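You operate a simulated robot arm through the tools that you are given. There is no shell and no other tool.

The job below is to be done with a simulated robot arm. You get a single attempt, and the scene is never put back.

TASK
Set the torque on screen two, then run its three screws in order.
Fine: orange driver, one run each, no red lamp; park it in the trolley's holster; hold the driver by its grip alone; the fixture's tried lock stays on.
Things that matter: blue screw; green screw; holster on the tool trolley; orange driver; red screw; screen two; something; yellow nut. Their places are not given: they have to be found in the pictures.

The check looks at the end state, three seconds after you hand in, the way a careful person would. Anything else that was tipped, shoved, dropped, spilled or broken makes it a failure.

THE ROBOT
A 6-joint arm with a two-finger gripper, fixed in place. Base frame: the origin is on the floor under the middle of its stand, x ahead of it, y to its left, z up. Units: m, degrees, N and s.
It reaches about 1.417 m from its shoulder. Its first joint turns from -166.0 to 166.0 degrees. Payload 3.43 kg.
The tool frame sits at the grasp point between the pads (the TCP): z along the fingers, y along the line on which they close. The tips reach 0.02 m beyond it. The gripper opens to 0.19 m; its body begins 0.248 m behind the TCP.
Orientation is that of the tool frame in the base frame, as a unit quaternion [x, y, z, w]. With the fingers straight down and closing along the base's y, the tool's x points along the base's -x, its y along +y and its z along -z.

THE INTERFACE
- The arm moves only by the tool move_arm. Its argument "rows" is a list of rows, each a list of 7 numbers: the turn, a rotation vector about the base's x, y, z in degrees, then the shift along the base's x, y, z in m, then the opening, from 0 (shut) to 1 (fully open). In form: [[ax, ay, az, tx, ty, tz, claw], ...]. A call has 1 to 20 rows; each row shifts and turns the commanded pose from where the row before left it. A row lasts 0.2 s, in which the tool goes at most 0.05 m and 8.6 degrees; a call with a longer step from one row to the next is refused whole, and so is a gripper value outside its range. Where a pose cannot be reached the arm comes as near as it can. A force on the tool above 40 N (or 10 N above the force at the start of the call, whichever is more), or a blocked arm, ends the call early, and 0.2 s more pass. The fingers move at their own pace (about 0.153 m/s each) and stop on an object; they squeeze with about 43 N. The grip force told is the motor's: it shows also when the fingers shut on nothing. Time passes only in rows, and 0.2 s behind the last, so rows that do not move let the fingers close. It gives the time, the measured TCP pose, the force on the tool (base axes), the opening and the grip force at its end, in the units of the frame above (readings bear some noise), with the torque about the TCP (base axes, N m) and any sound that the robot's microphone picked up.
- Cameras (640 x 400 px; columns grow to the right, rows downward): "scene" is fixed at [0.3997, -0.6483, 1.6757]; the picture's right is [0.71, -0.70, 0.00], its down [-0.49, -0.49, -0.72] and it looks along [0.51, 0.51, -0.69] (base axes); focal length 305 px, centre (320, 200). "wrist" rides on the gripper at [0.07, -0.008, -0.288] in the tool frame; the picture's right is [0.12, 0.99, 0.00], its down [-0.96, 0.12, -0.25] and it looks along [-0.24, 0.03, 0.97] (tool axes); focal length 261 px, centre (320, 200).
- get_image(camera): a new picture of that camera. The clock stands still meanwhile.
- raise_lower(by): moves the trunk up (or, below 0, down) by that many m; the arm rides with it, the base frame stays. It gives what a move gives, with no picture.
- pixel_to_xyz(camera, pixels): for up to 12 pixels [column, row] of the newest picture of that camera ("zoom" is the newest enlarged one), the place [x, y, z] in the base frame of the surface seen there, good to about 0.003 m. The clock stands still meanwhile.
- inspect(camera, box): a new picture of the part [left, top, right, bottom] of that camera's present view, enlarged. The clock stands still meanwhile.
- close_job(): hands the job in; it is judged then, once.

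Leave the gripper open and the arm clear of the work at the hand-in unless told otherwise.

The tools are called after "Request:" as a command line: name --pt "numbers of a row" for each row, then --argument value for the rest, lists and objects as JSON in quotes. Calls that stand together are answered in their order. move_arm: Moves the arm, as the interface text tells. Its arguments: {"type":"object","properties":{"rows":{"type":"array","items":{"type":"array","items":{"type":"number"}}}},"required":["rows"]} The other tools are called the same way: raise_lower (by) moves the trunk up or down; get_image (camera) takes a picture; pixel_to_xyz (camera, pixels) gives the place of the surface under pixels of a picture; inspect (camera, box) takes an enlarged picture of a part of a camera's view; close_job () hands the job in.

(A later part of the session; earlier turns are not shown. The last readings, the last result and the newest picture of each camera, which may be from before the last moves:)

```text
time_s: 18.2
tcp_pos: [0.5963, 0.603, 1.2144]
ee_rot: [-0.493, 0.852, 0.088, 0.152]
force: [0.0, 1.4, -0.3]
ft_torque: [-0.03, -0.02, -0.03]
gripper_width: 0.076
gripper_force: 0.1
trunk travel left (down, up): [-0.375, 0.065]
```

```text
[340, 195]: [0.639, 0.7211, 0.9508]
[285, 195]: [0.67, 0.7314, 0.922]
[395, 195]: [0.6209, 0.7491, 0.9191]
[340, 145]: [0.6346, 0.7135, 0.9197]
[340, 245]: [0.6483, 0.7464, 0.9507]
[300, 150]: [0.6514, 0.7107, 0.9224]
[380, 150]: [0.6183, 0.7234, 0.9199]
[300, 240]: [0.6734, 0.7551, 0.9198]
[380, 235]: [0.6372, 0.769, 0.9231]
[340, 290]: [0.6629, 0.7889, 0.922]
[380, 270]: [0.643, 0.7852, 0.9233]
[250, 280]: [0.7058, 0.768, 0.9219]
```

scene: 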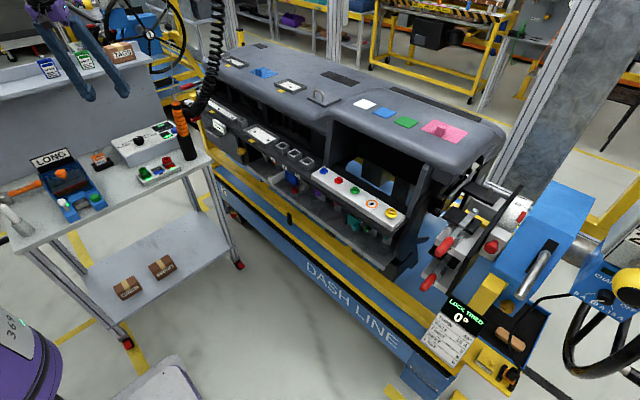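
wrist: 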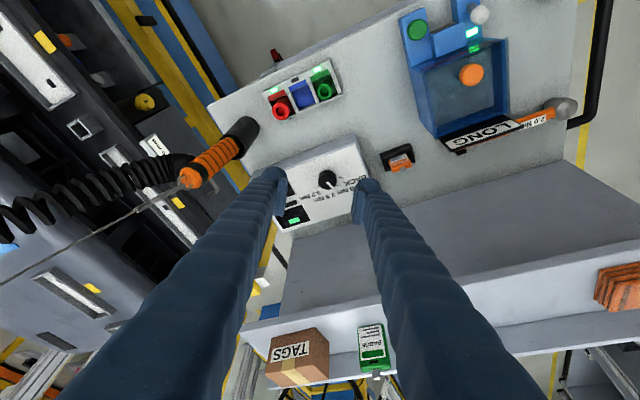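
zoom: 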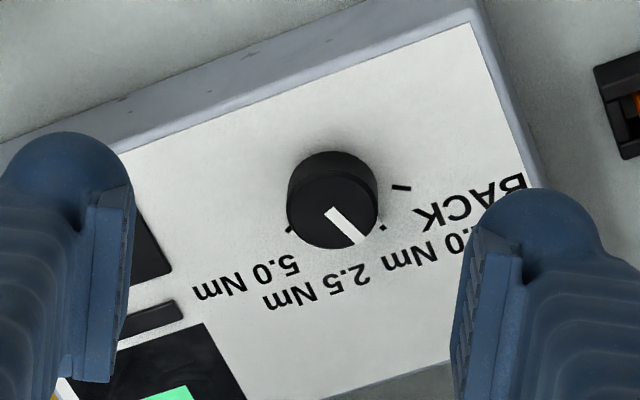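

The knob centre agrees: about (0.645, 0.731). I'll move to just above it, leaning 25° back, with the finger line set for a clockwise turn.

Request:
move_arm --pt "0.874 -0.39 2.378 0.0097 0.0257 -0.0369 0.4" --pt "0.874 -0.39 2.378 0.0097 0.0257 -0.0369 0.4" --pt "0.874 -0.39 2.378 0.0097 0.0257 -0.0369 0.4" --pt "0.874 -0.39 2.378 0.0097 0.0257 -0.0369 0.4" --pt "0.874 -0.39 2.378 0.0097 0.0257 -0.0369 0.4"

Request:
get_image --camera "wrist"

Request:
get_image --camera "scene"

```text
time_s: 19.4
tcp_pos: [0.6477, 0.7314, 1.0298]
ee_rot: [-0.574, 0.79, 0.127, 0.174]
force: [1.0, 0.4, -0.4]
ft_torque: [0.02, 0.08, 0.07]
gripper_width: 0.076
gripper_force: 0.1
trunk travel left (down, up): [-0.375, 0.065]
```

```text
taken
```

wrist: 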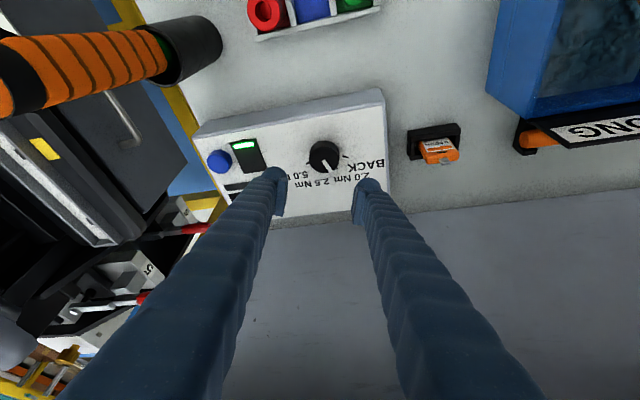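

```text
taken
```

scene: 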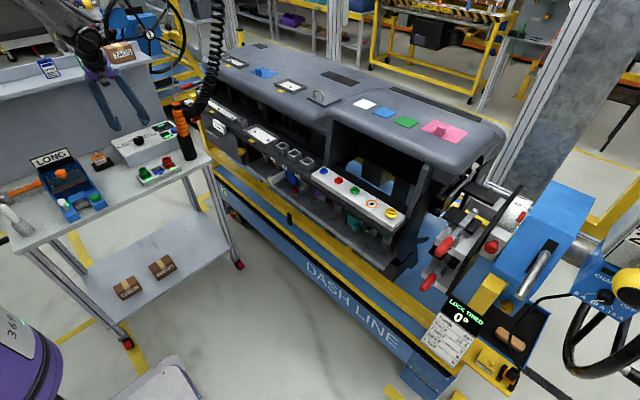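

The gripper is above the knob. I'll check its clearances in an enlarged scene view before descending.

Request:
inspect --camera "scene" --box '[40, 0, 240, 160]'

Request:
inspect --camera "wrist" --box '[220, 110, 420, 230]'

```text
2.50 times, centred on (140, 80) of scene
```

zoom: 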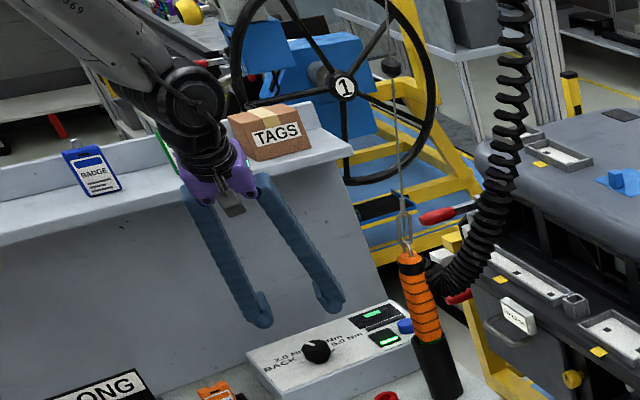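

```text
3.20 times, centred on (320, 170) of wrist
```

zoom: 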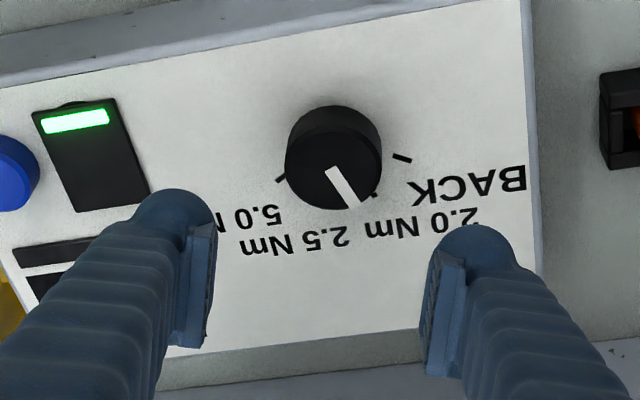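

Clear on all sides. I'll descend over the knob to TCP z≈0.954, fingers still open at 0.076 m.

Request:
move_arm --pt "0 0 0 -0.0013 0 -0.03 0.4" --pt "0 0 0 -0.0013 0 -0.026 0.4" --pt "0 0 0 0 0 -0.02 0.4" --pt "0 0 0 0 0 0 0.4"

Request:
get_image --camera "wrist"

Request:
inspect --camera "scene" --box '[80, 80, 200, 170]'

```text
time_s: 20.4
tcp_pos: [0.642, 0.7295, 0.955]
ee_rot: [-0.573, 0.79, 0.127, 0.175]
force: [-1.1, 0.2, 0.1]
ft_torque: [-0.01, -0.03, -0.02]
gripper_width: 0.076
gripper_force: 0.0
trunk travel left (down, up): [-0.375, 0.065]
```

```text
taken
```

wrist: 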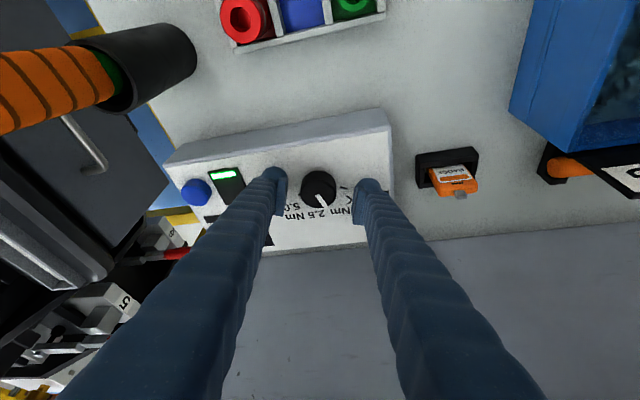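

```text
4.44 times, centred on (140, 125) of scene
```

zoom: 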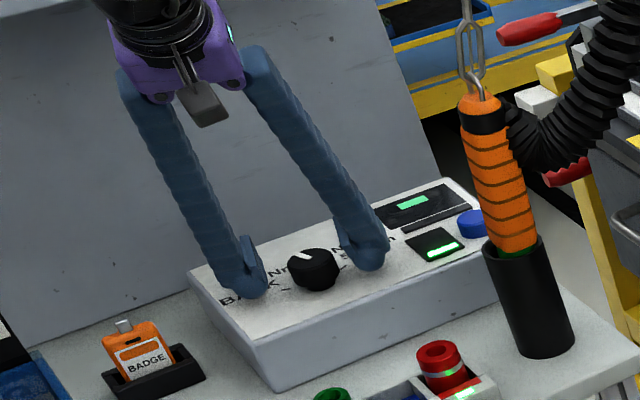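

The knob sits centred between the pads. I'll close on it now.

Request:
move_arm --pt "0 0 0 0 0 0 0.2" --pt "0 0 0 0 0 0 0.1" --pt "0 0 0 0 0 0 0.1"

Request:
get_image --camera "wrist"

```text
time_s: 21.2
tcp_pos: [0.6441, 0.7292, 0.9544]
ee_rot: [-0.574, 0.79, 0.128, 0.176]
force: [14.3, -4.0, 0.7]
ft_torque: [-0.02, -0.13, -0.02]
gripper_width: 0.0381
gripper_force: 42.7
trunk travel left (down, up): [-0.375, 0.065]
```

```text
taken
```

wrist: 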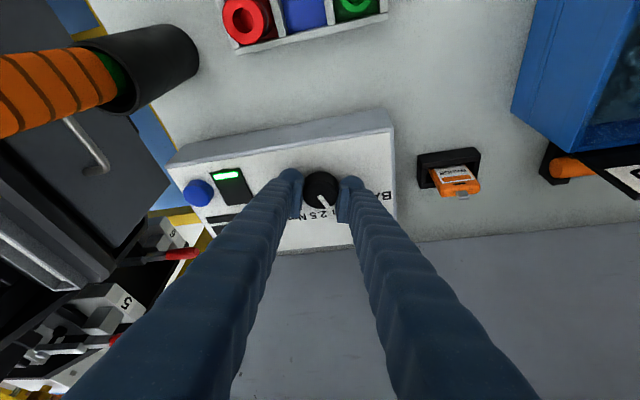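

I hold the knob (width 0.038 m) with a small side force, so I'll shift 1.5 mm to relieve it and turn clockwise 42° in small steps.

Request:
move_arm --pt "0 0 0 0.0018 -0.0005 0 0.1" --pt "0 0 -6 0 0 0 0.1" --pt "0 0 -6 0 0 0 0.1" --pt "0 0 -6 0 0 0 0.1"

Request:
inspect --camera "wrist" --box '[260, 140, 400, 230]'

```text
time_s: 22.2
tcp_pos: [0.6446, 0.7293, 0.9548]
ee_rot: [-0.444, 0.87, 0.098, 0.193]
force: [5.7, 2.4, 1.5]
ft_torque: [-0.38, -0.93, -0.01]
gripper_width: 0.0378
gripper_force: 43.0
trunk travel left (down, up): [-0.375, 0.065]
```

```text
4.44 times, centred on (330, 185) of wrist
```

zoom: 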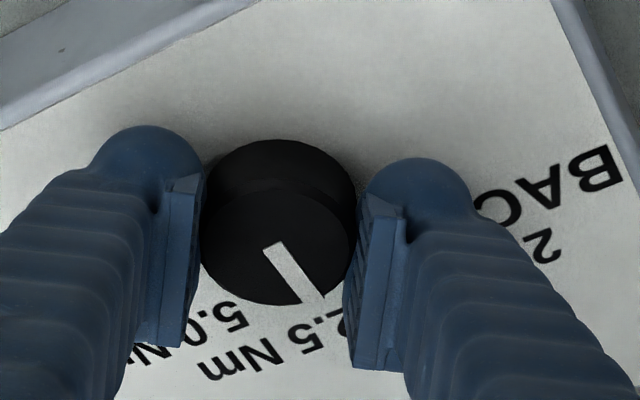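

The mark turns with the fingers and force is low. I'll go on with the remaining 24°.

Request:
move_arm --pt "0 0 -6 0 0 0 0.1" --pt "0 0 -6 0 0 0 0.1" --pt "0 0 -6 0 0 0 0.1" --pt "0 0 -6 0 0 0 0.1" --pt "0 0 0 0 0 0 0.1"

Request:
inspect --camera "wrist" --box '[260, 140, 400, 230]'

Request:
inspect --camera "scene" --box '[80, 80, 200, 170]'

```text
time_s: 23.4
tcp_pos: [0.6452, 0.7305, 0.9558]
ee_rot: [-0.253, 0.943, 0.057, 0.21]
force: [7.1, -0.5, 14.6]
ft_torque: [-0.19, -0.21, -0.01]
gripper_width: 0.0377
gripper_force: 43.0
trunk travel left (down, up): [-0.375, 0.065]
```

```text
4.44 times, centred on (330, 185) of wrist
```

zoom: 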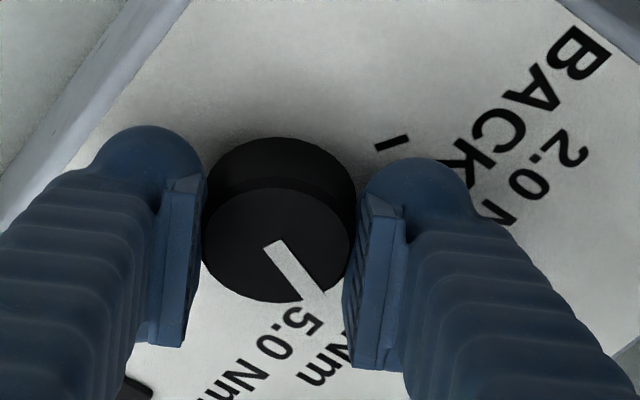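

```text
4.44 times, centred on (140, 125) of scene
```

zoom: 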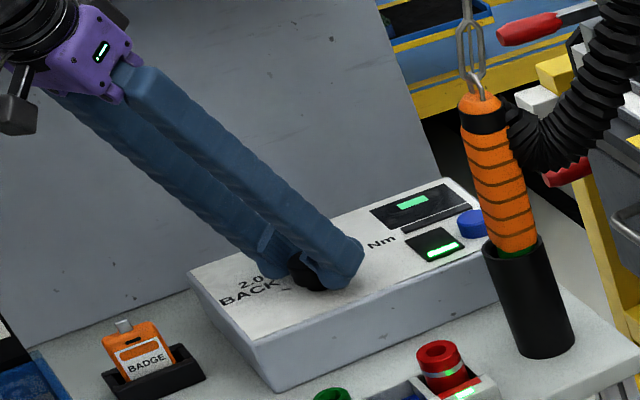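

The turn is done (42°). I'll open the fingers and rise straight up, then read the knob.

Request:
move_arm --pt "0 0 0 0 0 0 0.4" --pt "0 0 0 0 0 0 0.4" --pt "0 0 0 0 0 0.02 0.4" --pt "0 0 0 0 0 0.04 0.4" --pt "0 0 0 0 0 0.04 0.4"

Request:
get_image --camera "wrist"

Request:
inspect --camera "wrist" --box '[240, 110, 400, 230]'

Request:
inspect --camera "scene" --box '[100, 105, 190, 160]'

```text
time_s: 24.6
tcp_pos: [0.6442, 0.7291, 1.0561]
ee_rot: [-0.254, 0.943, 0.056, 0.209]
force: [0.1, -0.4, -0.1]
ft_torque: [0.03, -0.03, -0.02]
gripper_width: 0.0761
gripper_force: 0.1
trunk travel left (down, up): [-0.375, 0.065]
```

```text
taken
```

wrist: 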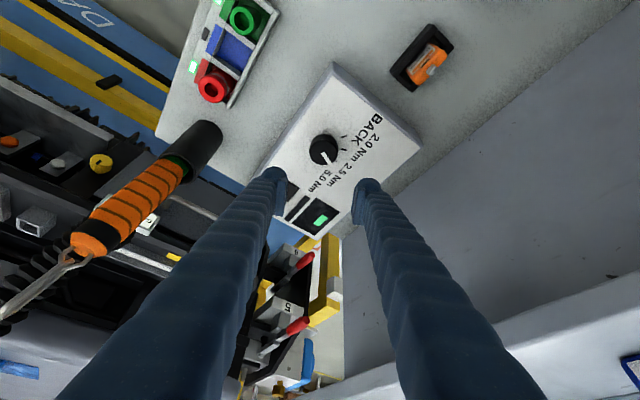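

```text
3.33 times, centred on (320, 170) of wrist
```

zoom: 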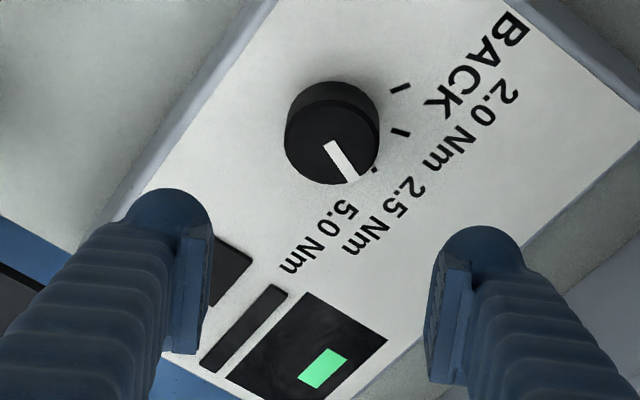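

```text
7.11 times, centred on (145, 132) of scene
```

zoom: 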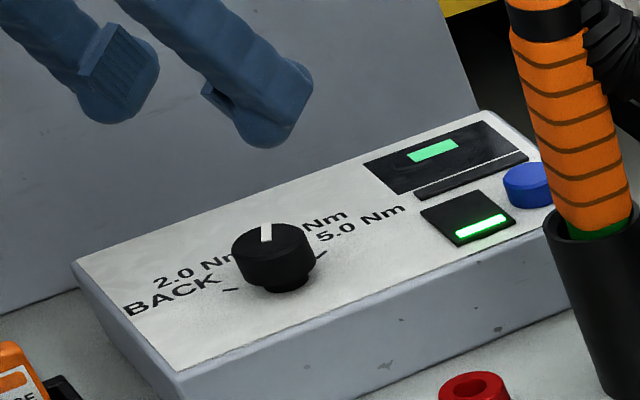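

I'll measure the direction of the white mark and compare it with the 2.5 Nm tick.

Request:
inspect --camera "wrist" --box '[290, 120, 370, 180]'

Request:
pixel_to_xyz --camera "zoom" --pixels '[[255, 207], [290, 270], [270, 235], [410, 113], [408, 195], [360, 265], [277, 140], [195, 210], [335, 215], [230, 270], [300, 275], [275, 245]]'

```text
6.67 times, centred on (330, 150) of wrist
```

zoom: 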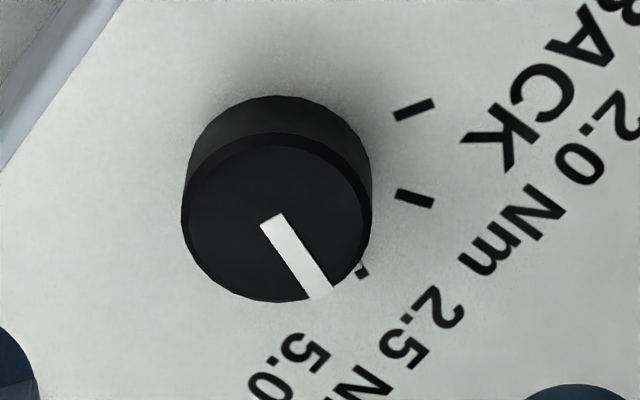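

```text
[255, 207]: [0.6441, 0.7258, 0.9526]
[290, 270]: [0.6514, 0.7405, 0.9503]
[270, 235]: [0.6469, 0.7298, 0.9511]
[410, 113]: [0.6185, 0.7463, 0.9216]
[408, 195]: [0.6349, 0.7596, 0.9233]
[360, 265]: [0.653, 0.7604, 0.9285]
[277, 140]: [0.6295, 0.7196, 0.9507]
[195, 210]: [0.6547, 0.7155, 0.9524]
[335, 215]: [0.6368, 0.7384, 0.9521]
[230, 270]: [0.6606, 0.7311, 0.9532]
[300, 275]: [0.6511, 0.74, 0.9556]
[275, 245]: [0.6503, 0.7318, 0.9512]
```

The mark now points at about 22–25° clockwise, on the 2.5 Nm tick. Next is the driver: I'll measure its grip, holster and top from both cameras.

Request:
inspect --camera "scene" --box '[155, 80, 215, 170]'

Request:
pixel_to_xyz --camera "zoom" --pixels '[[318, 112], [322, 150], [330, 200], [340, 240], [318, 200], [345, 200], [345, 270], [350, 330], [330, 270], [362, 270], [312, 150], [336, 150]]'

```text
4.44 times, centred on (185, 125) of scene
```

zoom: 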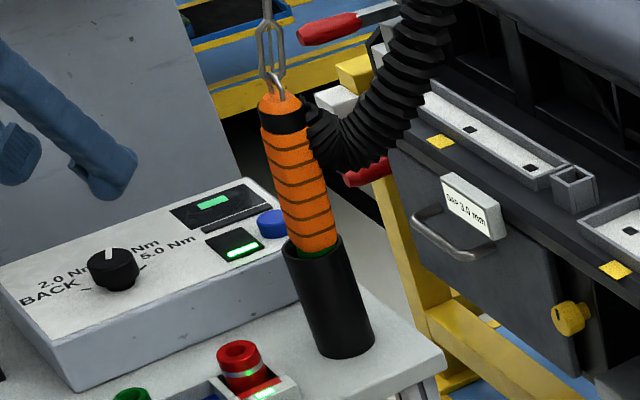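

```text
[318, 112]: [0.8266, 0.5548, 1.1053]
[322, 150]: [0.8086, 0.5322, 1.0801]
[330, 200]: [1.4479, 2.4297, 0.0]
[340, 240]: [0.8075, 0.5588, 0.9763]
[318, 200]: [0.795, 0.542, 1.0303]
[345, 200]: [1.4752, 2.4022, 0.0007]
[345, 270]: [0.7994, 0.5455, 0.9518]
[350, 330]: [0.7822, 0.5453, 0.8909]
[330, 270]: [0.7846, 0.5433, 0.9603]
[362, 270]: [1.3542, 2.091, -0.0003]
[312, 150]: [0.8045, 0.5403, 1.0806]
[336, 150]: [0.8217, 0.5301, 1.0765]
```

I'll sample the centre line of the grip and holster in this zoom.

Request:
pixel_to_xyz --camera "zoom" --pixels '[[281, 105], [283, 120], [290, 150], [300, 200], [308, 235], [322, 290], [335, 340], [290, 245], [268, 150], [277, 200], [302, 310], [345, 345]]'

Request:
inspect --camera "wrist" --box '[30, 100, 230, 290]'

Request:
pixel_to_xyz --camera "zoom" --pixels '[[340, 110], [300, 150], [260, 195], [230, 225], [210, 245], [190, 285], [170, 285], [370, 80], [275, 220], [250, 190], [315, 175], [290, 140]]'

```text
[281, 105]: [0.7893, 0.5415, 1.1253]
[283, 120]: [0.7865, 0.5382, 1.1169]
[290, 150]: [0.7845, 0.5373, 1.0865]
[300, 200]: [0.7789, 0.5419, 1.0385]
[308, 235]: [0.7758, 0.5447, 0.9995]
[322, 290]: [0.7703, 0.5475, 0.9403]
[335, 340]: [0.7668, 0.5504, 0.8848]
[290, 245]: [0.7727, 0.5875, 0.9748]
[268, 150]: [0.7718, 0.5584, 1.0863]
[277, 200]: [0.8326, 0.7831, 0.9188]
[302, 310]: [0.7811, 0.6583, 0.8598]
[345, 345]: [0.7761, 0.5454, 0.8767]
```

```text
2.11 times, centred on (130, 195) of wrist
```

zoom: 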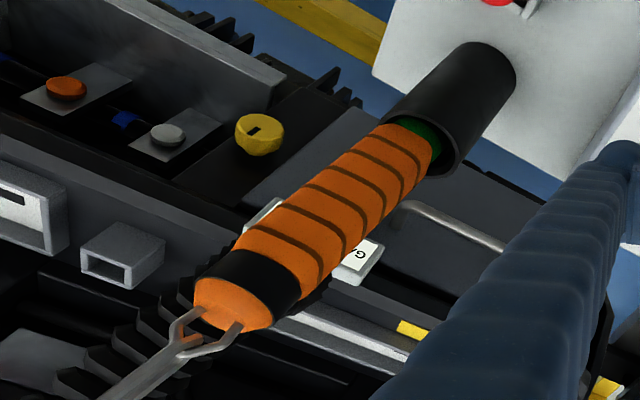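

```text
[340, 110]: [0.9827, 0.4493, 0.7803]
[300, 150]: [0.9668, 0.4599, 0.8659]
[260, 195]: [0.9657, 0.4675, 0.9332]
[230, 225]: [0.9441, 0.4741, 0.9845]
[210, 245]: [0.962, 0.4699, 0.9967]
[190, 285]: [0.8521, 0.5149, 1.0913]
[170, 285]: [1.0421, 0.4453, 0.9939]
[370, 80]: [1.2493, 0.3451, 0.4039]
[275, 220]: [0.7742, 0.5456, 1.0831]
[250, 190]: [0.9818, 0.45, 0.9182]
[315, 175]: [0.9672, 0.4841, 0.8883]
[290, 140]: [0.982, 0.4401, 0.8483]
```

The driver leans about 7° toward the hose side, and the hose leaves its top and sags on the right side of the grip. I'll measure the hose's lowest part and the holster's rim so the fingers pass beneath it.

Request:
inspect --camera "scene" --box '[165, 95, 205, 145]'

Request:
pixel_to_xyz --camera "zoom" --pixels '[[340, 130], [345, 170], [370, 185], [400, 160], [420, 140], [350, 190], [380, 195], [410, 170], [330, 110], [300, 300], [250, 330], [340, 320]]'

```text
8.00 times, centred on (185, 120) of scene
```

zoom: 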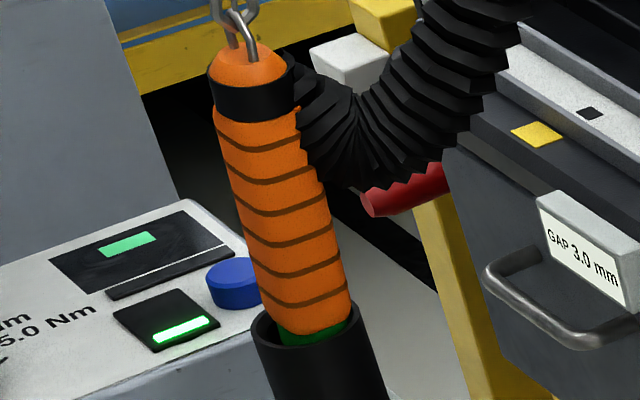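

```text
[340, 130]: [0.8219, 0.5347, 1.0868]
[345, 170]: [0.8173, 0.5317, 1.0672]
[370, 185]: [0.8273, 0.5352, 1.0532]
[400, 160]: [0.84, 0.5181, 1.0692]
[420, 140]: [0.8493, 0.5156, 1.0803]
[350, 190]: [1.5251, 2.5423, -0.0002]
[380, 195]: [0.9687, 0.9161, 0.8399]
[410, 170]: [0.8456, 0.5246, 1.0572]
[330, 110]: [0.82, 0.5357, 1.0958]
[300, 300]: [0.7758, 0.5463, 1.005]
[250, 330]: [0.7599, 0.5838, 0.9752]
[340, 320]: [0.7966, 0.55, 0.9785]
```

The hose's lowest point is z≈1.05 and the holster's rim z≈0.98, so I'll grip the lower part of the orange grip at z≈1.018. I'll move to a pre-grasp point 0.16 m before it with the fingers nearly level, opened to 0.105 m, rolled 6.5° to match the driver's lean.

Request:
move_arm --pt "4.382 -5.349 0.286 0.0016 -0.0319 0.005 0.55" --pt "4.382 -5.349 0.286 0.0016 -0.0319 0.005 0.55" --pt "4.382 -5.349 0.286 0.0016 -0.0319 0.005 0.55" --pt "4.382 -5.349 0.286 0.0016 -0.0319 0.0 0.55" --pt "4.382 -5.349 0.286 0.0016 -0.0319 0.0 0.55" --pt "4.382 -5.349 0.286 0.0016 -0.0319 -0.005 0.55" --pt "4.382 -5.349 0.286 0.0016 -0.0319 -0.01 0.55" --pt "4.382 -5.349 0.286 0.0016 -0.0319 -0.01 0.55"

Request:
get_image --camera "wrist"

Request:
get_image --camera "scene"

```text
time_s: 26.4
tcp_pos: [0.7185, 0.6009, 1.1298]
ee_rot: [-0.232, 0.779, 0.097, 0.574]
force: [-0.1, 0.0, -0.1]
ft_torque: [0.0, 0.0, 0.02]
gripper_width: 0.1044
gripper_force: 0.0
out of reach, approached as far as the arm can: row 2, 3, 4, 5, 6, 7, 8
trunk travel left (down, up): [-0.375, 0.065]
```

```text
taken
```

wrist: 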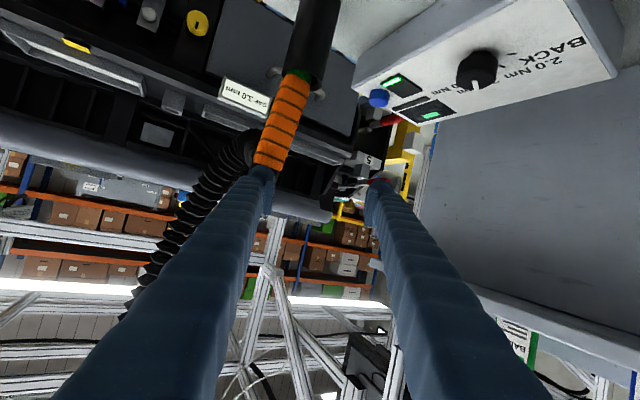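

```text
taken
```

scene: 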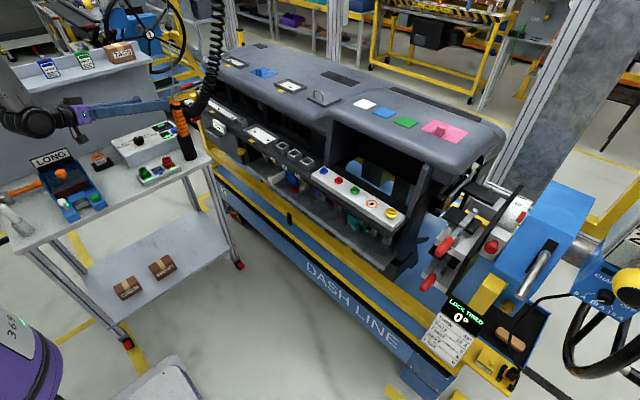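

The arm could not fold in that far, and a fingertip is now close to the driver's top (no force felt). I'll back off, turning the fingers down again and away from the driver.

Request:
move_arm --pt "-4.75 5.8 -0.31 -0.015 0.012 0.0 0.55" --pt "-4.75 5.8 -0.31 -0.015 0.012 0.01 0.55" --pt "-4.75 5.8 -0.31 -0.015 0.01 0.015 0.55" --pt "-4.75 5.8 -0.31 -0.015 0 0.015 0.55" --pt "-4.75 5.8 -0.31 -0.015 0 0.015 0.55"

Request:
get_image --camera "scene"

Request:
get_image --camera "wrist"

```text
time_s: 27.6
tcp_pos: [0.6579, 0.6456, 1.2009]
ee_rot: [-0.327, 0.885, -0.022, 0.33]
force: [-3.0, -2.4, -1.9]
ft_torque: [0.32, -0.79, 0.08]
gripper_width: 0.1047
gripper_force: 0.0
trunk travel left (down, up): [-0.375, 0.065]
```

```text
taken
```

scene: 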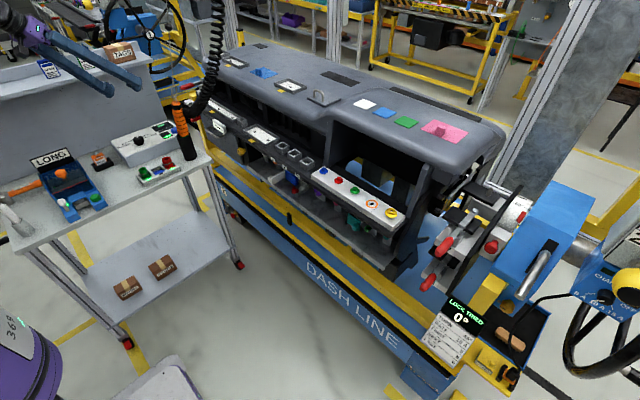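

```text
taken
```

wrist: 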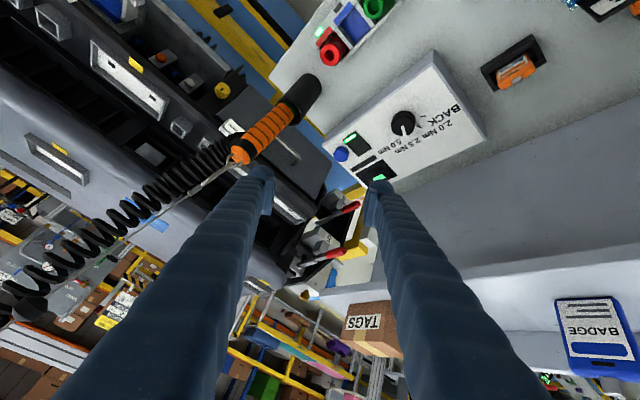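

I'm off the driver now. The force reading was a little raised, so I'll hold still a moment to see whether anything is touching.

Request:
move_arm --pt "0 0 0 0 0 0 0.55" --pt "0 0 0 0 0 0 0.55"

Request:
inspect --camera "scene" --box '[0, 0, 240, 150]'

```text
time_s: 28.2
tcp_pos: [0.6414, 0.6353, 1.1867]
ee_rot: [-0.302, 0.904, -0.018, 0.303]
force: [0.0, -0.3, 0.9]
ft_torque: [-0.01, -0.01, 0.01]
gripper_width: 0.1045
gripper_force: 0.1
trunk travel left (down, up): [-0.375, 0.065]
```

```text
2.67 times, centred on (120, 75) of scene
```

zoom: 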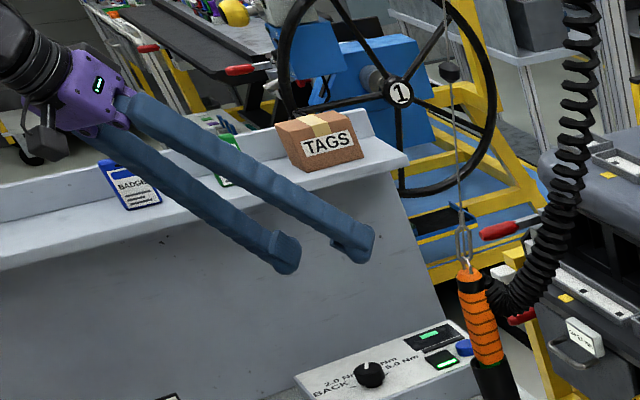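

All is well – that was just motion. The inner reach limits a straight-out approach, so I'll come at the driver from the front of the trolley instead. First I'll move to a waypoint in front.

Request:
move_arm --pt "0.963 2.048 2.69 0.0031 -0.0359 0.0022 0.55" --pt "0.963 2.048 2.69 0.0031 -0.0359 0.0022 0.55" --pt "0.963 2.048 2.69 0.0031 -0.0359 0.0022 0.55" --pt "0.963 2.048 2.69 0.0031 -0.0359 0.0022 0.55" --pt "0.963 2.048 2.69 0.0031 -0.0359 0.0022 0.55" --pt "0.963 2.048 2.69 0.0031 -0.0359 0.0022 0.55" --pt "0 0 0 0 0 0 0.55"

```text
time_s: 29.8
tcp_pos: [0.6577, 0.4041, 1.1927]
ee_rot: [-0.376, 0.898, 0.099, 0.205]
force: [0.3, 3.9, 1.9]
ft_torque: [-0.52, 0.05, -0.15]
gripper_width: 0.1042
gripper_force: 0.1
trunk travel left (down, up): [-0.375, 0.065]
```

I'll let the arm settle for a moment to read its true pose.

Request:
move_arm --pt "0 0 0 0 0 0 0.55" --pt "0 0 0 0 0 0 0.55"

```text
time_s: 30.4
tcp_pos: [0.6603, 0.4184, 1.1983]
ee_rot: [-0.409, 0.88, 0.102, 0.22]
force: [0.3, 0.0, -0.5]
ft_torque: [-0.02, 0.01, -0.05]
gripper_width: 0.1044
gripper_force: 0.0
trunk travel left (down, up): [-0.375, 0.065]
```

Settled as planned. Now I'll swing to a waypoint at (0.80, 0.33, 1.15) with the fingers pointing mostly toward +y.

Request:
move_arm --pt "4.763 -2.482 4.086 0.0233 -0.015 -0.0075 0.55" --pt "4.763 -2.482 4.086 0.0233 -0.015 -0.0075 0.55" --pt "4.763 -2.482 4.086 0.0233 -0.015 -0.0075 0.55" --pt "4.763 -2.482 4.086 0.0233 -0.015 -0.0075 0.55" --pt "4.763 -2.482 4.086 0.0233 -0.015 -0.0075 0.55" --pt "4.763 -2.482 4.086 0.0233 -0.015 -0.0075 0.55" --pt "0 0 0 0 0 0 0.55" --pt "0 0 0 0 0 0 0.55"

Request:
get_image --camera "scene"

Request:
get_image --camera "wrist"

```text
time_s: 32.2
tcp_pos: [0.8018, 0.3296, 1.1518]
ee_rot: [-0.528, 0.687, 0.305, 0.396]
force: [-0.5, 0.1, -0.6]
ft_torque: [0.01, 0.02, 0.0]
gripper_width: 0.1046
gripper_force: 0.1
trunk travel left (down, up): [-0.375, 0.065]
```

```text
taken
```

scene: 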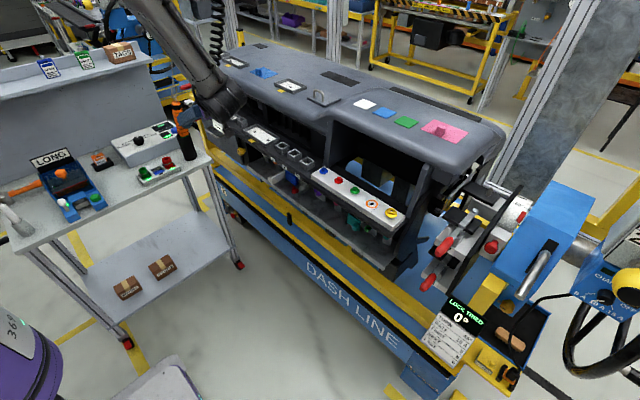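

```text
taken
```

wrist: 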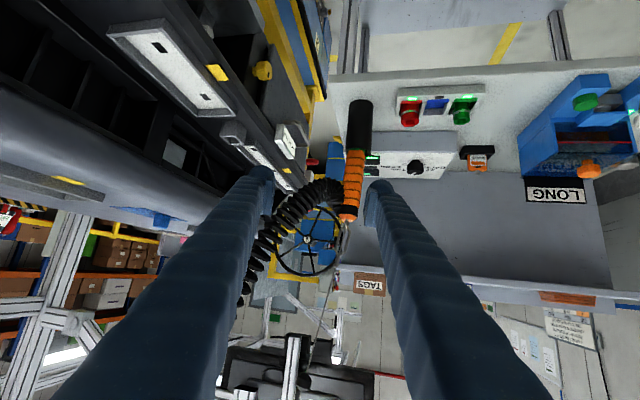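

An excellent view: the driver stands between the fingers (picture upside down), the hose leaving to the left (+x side). I'll measure the grip, holster and hose from here.

Request:
inspect --camera "wrist" --box '[290, 90, 410, 230]'

Request:
pixel_to_xyz --camera "wrist" --pixels '[[355, 155], [354, 165], [352, 175], [351, 185], [349, 195], [348, 205], [358, 140], [360, 120], [330, 185], [315, 190], [335, 200], [320, 205]]'

```text
2.86 times, centred on (350, 160) of wrist
```

zoom: 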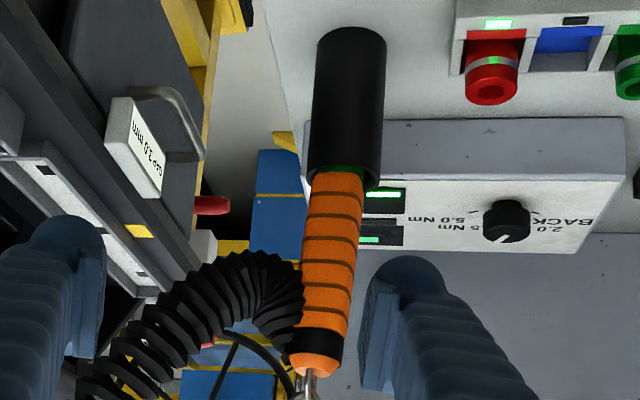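

```text
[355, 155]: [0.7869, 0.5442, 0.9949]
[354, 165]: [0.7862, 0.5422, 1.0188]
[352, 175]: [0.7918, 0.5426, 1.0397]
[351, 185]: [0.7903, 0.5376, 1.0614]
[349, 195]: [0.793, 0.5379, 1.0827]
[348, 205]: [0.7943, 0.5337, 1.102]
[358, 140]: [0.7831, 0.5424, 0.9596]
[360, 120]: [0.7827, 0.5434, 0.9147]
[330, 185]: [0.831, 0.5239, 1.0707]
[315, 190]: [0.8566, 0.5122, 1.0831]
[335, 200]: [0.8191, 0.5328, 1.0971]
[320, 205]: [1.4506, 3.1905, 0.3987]
```

The driver's axis at the grip point is about (0.788, 0.567) and it leans about 7°; the holster is upright at about (0.785, 0.578). I'll go to the pre-grasp point 0.13 m before the grip at z≈1.03, nearly level.

Request:
move_arm --pt "4.96 -0.24 -1.28 -0.0114 0.0231 -0.0249 0.55" --pt "4.96 -0.24 -1.28 -0.0114 0.0231 -0.0249 0.55" --pt "4.96 -0.24 -1.28 -0.0114 0.0231 -0.0249 0.55" --pt "4.96 -0.24 -1.28 -0.0114 0.0231 -0.0249 0.55" --pt "4.96 -0.24 -1.28 -0.0114 0.0231 -0.0249 0.55" --pt "0 0 0 0 0 0 0.55" --pt "0 0 0 0 0 0 0.55"

Request:
get_image --camera "scene"

Request:
get_image --camera "wrist"

```text
time_s: 33.8
tcp_pos: [0.7716, 0.4444, 1.0343]
ee_rot: [-0.394, 0.63, 0.423, 0.519]
force: [-0.6, 0.0, 0.2]
ft_torque: [-0.02, 0.0, 0.03]
gripper_width: 0.1046
gripper_force: 0.0
out of reach, approached as far as the arm can: row 4, 5
trunk travel left (down, up): [-0.375, 0.065]
```

```text
taken
```

scene: 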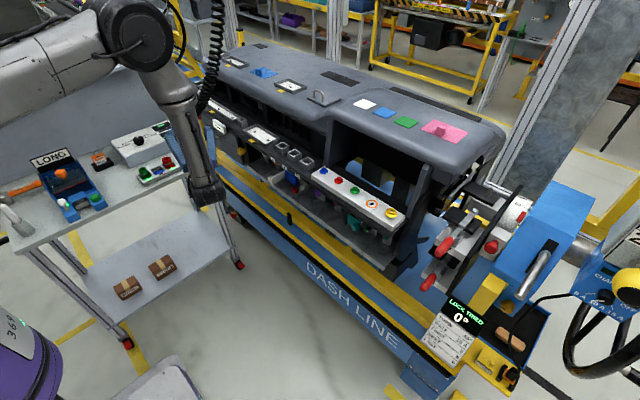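

```text
taken
```

wrist: 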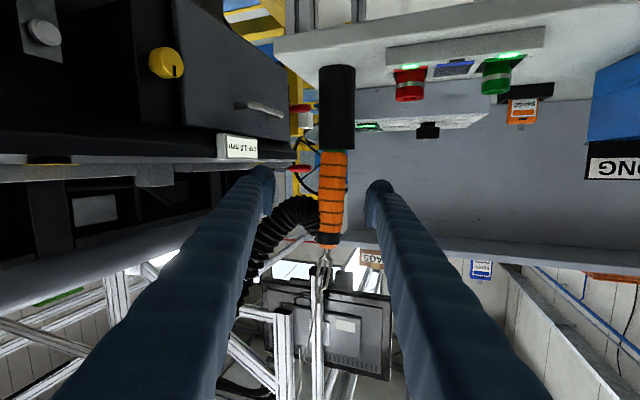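

The attitude is right and the driver lies between the fingers, a little to the right of centre. I'll advance two thirds of the way, correcting the offset, and look again.

Request:
move_arm --pt "0 0 0 0.006 0.026 -0.006 0.55" --pt "0 0 0 0.005 0.026 -0.006 0.55" --pt "0 0 0 0.003 0.026 -0.005 0.55" --pt "0 0 0 0 0 0 0.55" --pt "0 0 0 0 0 0 0.55"

Request:
get_image --camera "wrist"

Request:
inspect --camera "scene" --box '[120, 60, 260, 200]'

```text
time_s: 35.0
tcp_pos: [0.7842, 0.5247, 1.0176]
ee_rot: [-0.395, 0.629, 0.418, 0.524]
force: [-0.5, 0.1, -0.5]
ft_torque: [0.0, -0.04, -0.01]
gripper_width: 0.1045
gripper_force: 0.0
trunk travel left (down, up): [-0.375, 0.065]
```

```text
taken
```

wrist: 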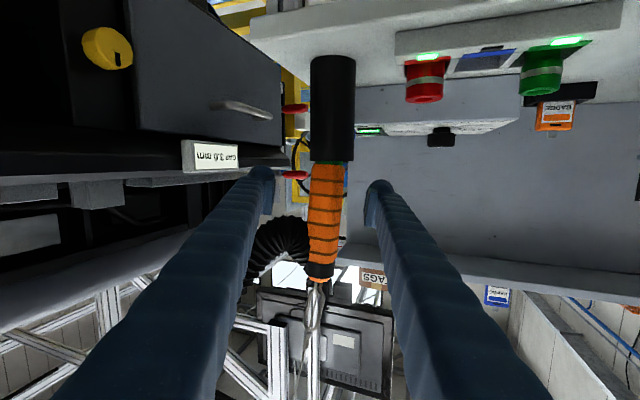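

```text
2.86 times, centred on (190, 130) of scene
```

zoom: 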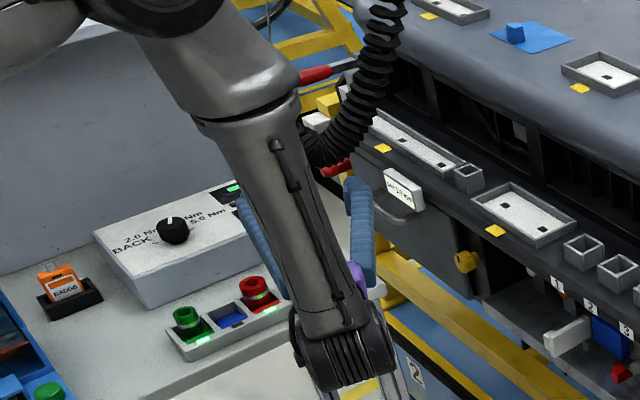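

The driver is nearly centred (grip at column 326, fingers' middle at 320). I'll go the last 4 cm with a small sideways correction.

Request:
move_arm --pt "0 0 0 0.001 0.0155 -0.0011 0.55" --pt "0 0 0 0.0023 0.014 -0.0011 0.55" --pt "0 0 0 0.0024 0.0139 -0.0011 0.55" --pt "0 0 0 0 0 0 0.55" --pt "0 0 0 0 0 0 0.55"

Request:
get_image --camera "wrist"

Request:
inspect --camera "wrist" --box '[240, 120, 400, 300]'

```text
time_s: 36.2
tcp_pos: [0.7896, 0.5677, 1.0153]
ee_rot: [-0.395, 0.629, 0.418, 0.524]
force: [0.0, 0.6, -0.4]
ft_torque: [-0.02, 0.01, 0.03]
gripper_width: 0.1046
gripper_force: 0.1
trunk travel left (down, up): [-0.375, 0.065]
```

```text
taken
```

wrist: 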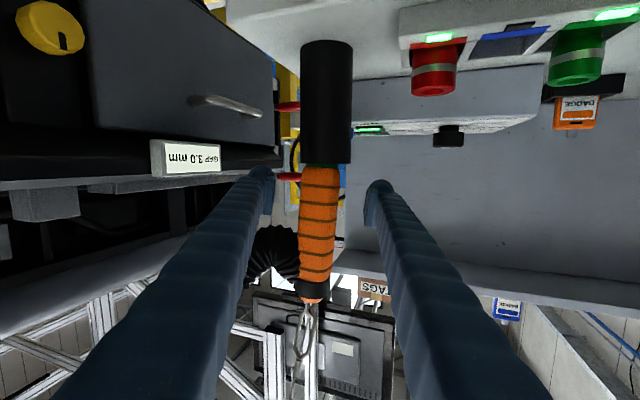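

```text
2.22 times, centred on (320, 210) of wrist
```

zoom: 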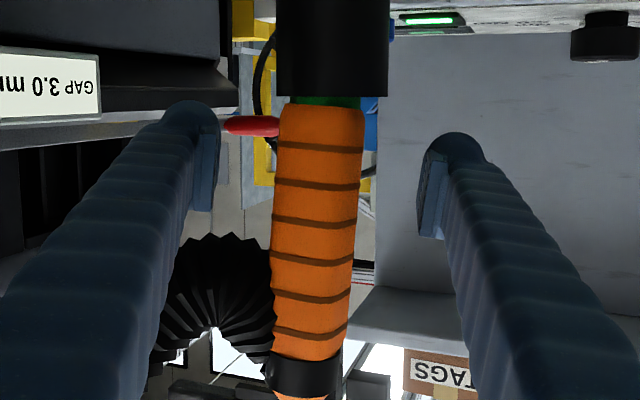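

The grip is centred and parallel to the pads, which cover only the orange part. I'll close the fingers.

Request:
move_arm --pt "0 0 0 0 0 0 0.3" --pt "0 0 0 0 0 0 0.1" --pt "0 0 0 0 0 0 0.1" --pt "0 0 0 0 0 0 0.1"

Request:
inspect --camera "wrist" --box '[240, 120, 400, 300]'

```text
time_s: 37.2
tcp_pos: [0.7921, 0.5677, 1.0148]
ee_rot: [-0.394, 0.63, 0.417, 0.524]
force: [5.8, -2.9, 0.3]
ft_torque: [-1.04, -1.01, -0.03]
gripper_width: 0.0409
gripper_force: 42.9
trunk travel left (down, up): [-0.375, 0.065]
```

```text
2.22 times, centred on (320, 210) of wrist
```

zoom: 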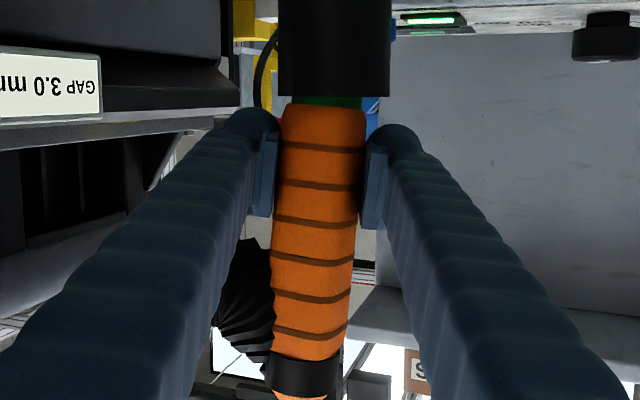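

I hold the driver by its orange grip (width 0.041 m). I'll lift it slowly along its own axis out of the holster.

Request:
move_arm --pt "0 0 0 0.0012 -0.0015 0.015 0.1" --pt "0 0 0 0.0017 -0.002 0.02 0.1" --pt "0 0 0 0.0017 -0.002 0.02 0.1" --pt "0 0 0 0.002 -0.0025 0.025 0.1" --pt "0 0 0 0.002 -0.0025 0.025 0.1"

Request:
get_image --camera "wrist"

Request:
get_image --camera "scene"

```text
time_s: 38.4
tcp_pos: [0.7989, 0.5589, 1.1208]
ee_rot: [-0.394, 0.629, 0.417, 0.525]
force: [-0.5, -1.6, 0.4]
ft_torque: [0.12, 0.03, 0.0]
gripper_width: 0.0397
gripper_force: 43.3
trunk travel left (down, up): [-0.375, 0.065]
```

```text
taken
```

wrist: 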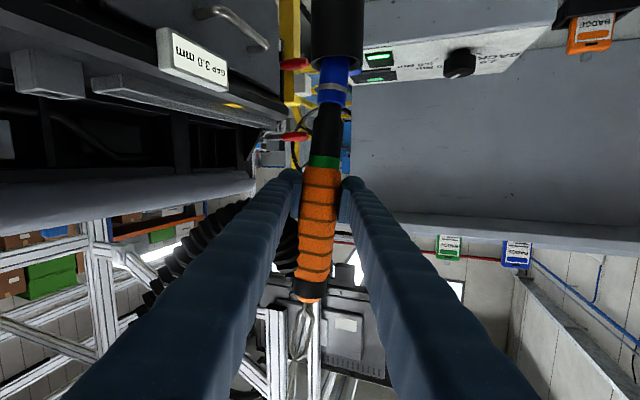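

```text
taken
```

scene: 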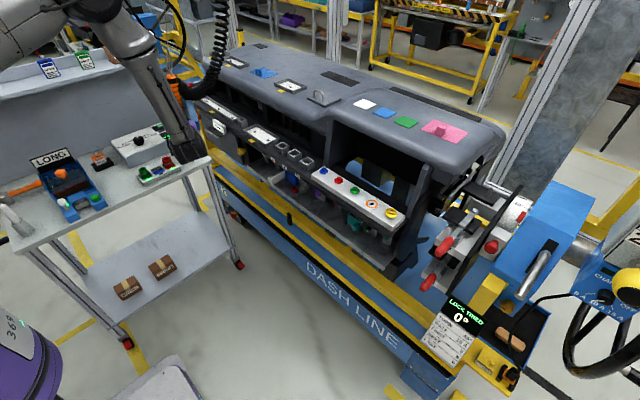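

The driver carries the blue socket, as screen two demands, and the lamp ring under the grip is unlit. I'll lift 7 cm more to clear the holster.

Request:
move_arm --pt "0 0 0 0.002 -0.0025 0.025 0.1" --pt "0 0 0 0.002 -0.0025 0.025 0.1" --pt "0 0 0 0.0016 -0.002 0.02 0.1" --pt "0 0 0 0 0 0 0.1" --pt "0 0 0 0 0 0 0.1"

Request:
get_image --camera "wrist"

Request:
inspect --camera "scene" --box '[120, 40, 260, 180]'

```text
time_s: 39.6
tcp_pos: [0.804, 0.5506, 1.189]
ee_rot: [-0.395, 0.629, 0.417, 0.524]
force: [1.2, -0.3, 0.0]
ft_torque: [0.07, 0.07, -0.04]
gripper_width: 0.0401
gripper_force: 43.2
trunk travel left (down, up): [-0.375, 0.065]
```

```text
taken
```

wrist: 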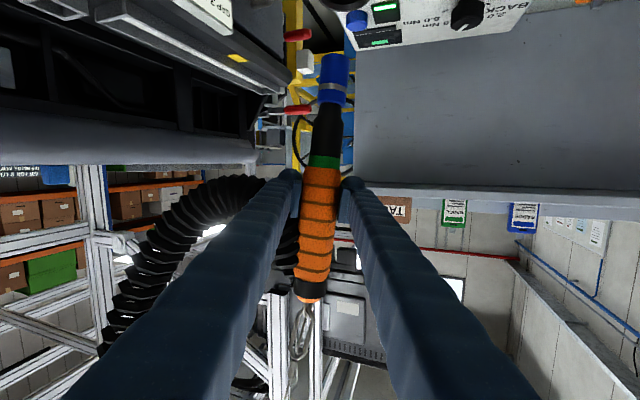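

```text
2.86 times, centred on (190, 110) of scene
```

zoom: 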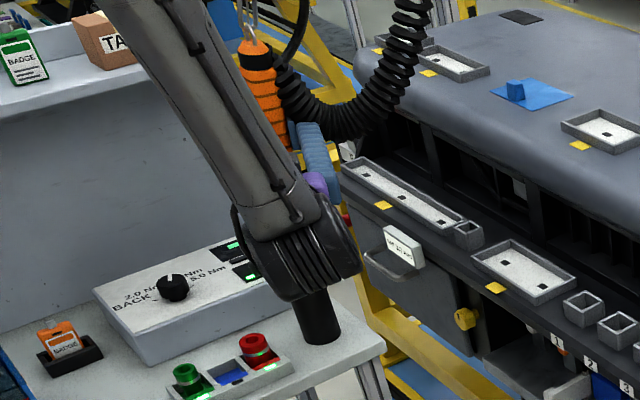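

The driver is clear of the holster, blue socket tip at about (335, 54). I'll measure points along it to know where the tip lies relative to the gripper.

Request:
pixel_to_xyz --camera "wrist" --pixels '[[335, 57], [334, 65], [333, 80], [331, 95], [328, 115], [326, 135], [323, 162], [320, 185], [318, 205], [315, 235], [312, 260], [309, 290]]'

Request:
inspect --camera "wrist" --box '[280, 40, 380, 140]'

```text
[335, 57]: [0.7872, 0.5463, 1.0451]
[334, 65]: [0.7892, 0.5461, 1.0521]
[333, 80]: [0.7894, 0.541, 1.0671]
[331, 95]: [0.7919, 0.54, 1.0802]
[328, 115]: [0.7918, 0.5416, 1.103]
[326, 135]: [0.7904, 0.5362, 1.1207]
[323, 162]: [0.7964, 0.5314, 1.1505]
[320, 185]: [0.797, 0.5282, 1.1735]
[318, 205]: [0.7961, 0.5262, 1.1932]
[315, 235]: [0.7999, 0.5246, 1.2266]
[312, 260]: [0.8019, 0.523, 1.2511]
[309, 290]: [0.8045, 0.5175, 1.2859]
```

```text
4.00 times, centred on (330, 90) of wrist
```

zoom: 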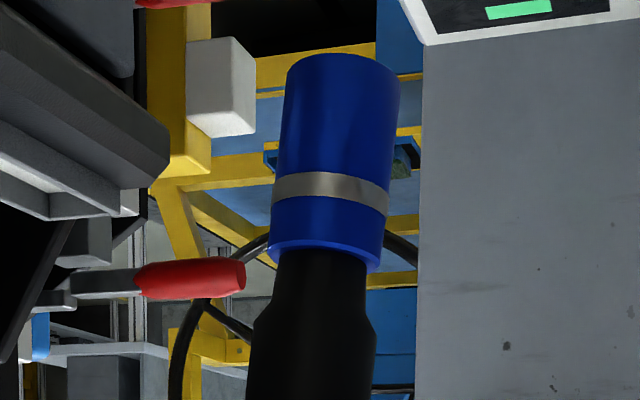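

The tip lies about 0.148 m below the grip point along the driver's axis, which leans 7.4°. Before carrying it over, I'll measure the dash's front edge and the things around the screws.

Request:
pixel_to_xyz --camera "scene" --pixels '[[335, 115], [400, 140], [440, 155], [480, 175], [430, 180], [445, 200], [423, 238], [440, 246], [428, 282], [490, 245], [440, 225], [330, 130]]'

Request:
inspect --camera "scene" --box '[290, 90, 530, 290]'

```text
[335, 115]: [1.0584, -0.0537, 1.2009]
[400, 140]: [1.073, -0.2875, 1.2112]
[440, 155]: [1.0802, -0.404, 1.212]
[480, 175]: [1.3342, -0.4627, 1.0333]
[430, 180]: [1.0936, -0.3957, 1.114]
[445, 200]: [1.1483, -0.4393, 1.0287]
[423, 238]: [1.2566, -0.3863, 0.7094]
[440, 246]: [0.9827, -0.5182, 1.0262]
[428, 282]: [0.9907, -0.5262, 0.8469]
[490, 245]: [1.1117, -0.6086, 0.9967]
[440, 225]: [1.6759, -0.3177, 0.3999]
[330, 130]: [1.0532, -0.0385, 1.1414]
```

```text
2.00 times, centred on (410, 190) of scene
```

zoom: 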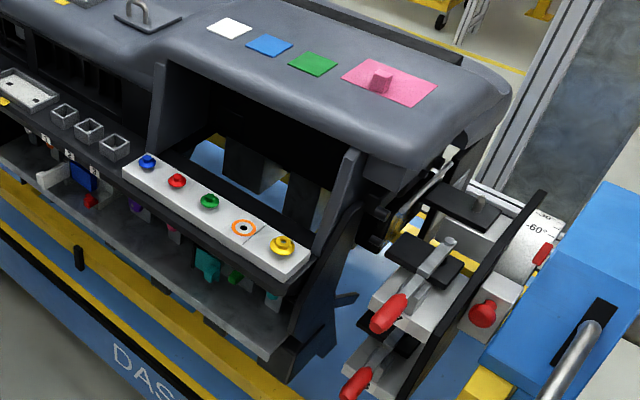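

The dash's top edge is at x≈1.05, z≈1.2, and the screws lie free in front of it. I'll now set the driver upright, raise it and draw it away from the trolley.

Request:
move_arm --pt "-1.973 -1.457 0 0.01 -0.02 0.025 0.1" --pt "-1.973 -1.457 0 0.02 -0.03 0.025 0.1" --pt "-1.973 -1.457 0 0.02 -0.03 0.02 0.1" --pt "0 0 0 0 0 0 0.1" --pt "0 0 0 0 0 0 0.1"

Request:
get_image --camera "wrist"

Request:
get_image --camera "scene"

```text
time_s: 40.8
tcp_pos: [0.8552, 0.471, 1.2596]
ee_rot: [-0.438, 0.629, 0.369, 0.526]
force: [0.3, -0.5, 0.2]
ft_torque: [0.07, 0.12, -0.05]
gripper_width: 0.0399
gripper_force: 43.2
trunk travel left (down, up): [-0.375, 0.065]
```

```text
taken
```

wrist: 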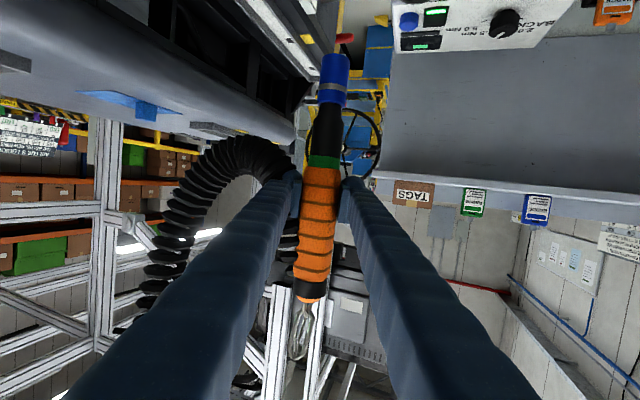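

```text
taken
```

scene: 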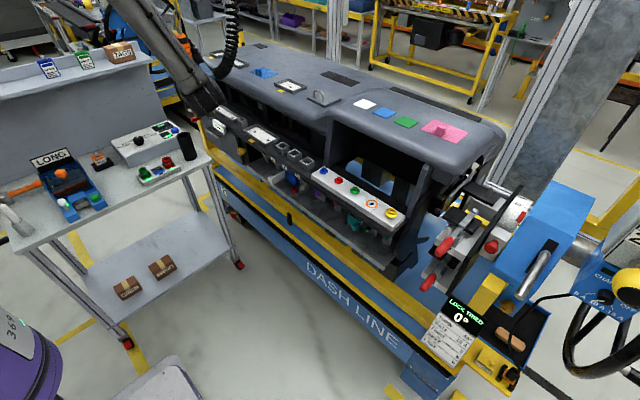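

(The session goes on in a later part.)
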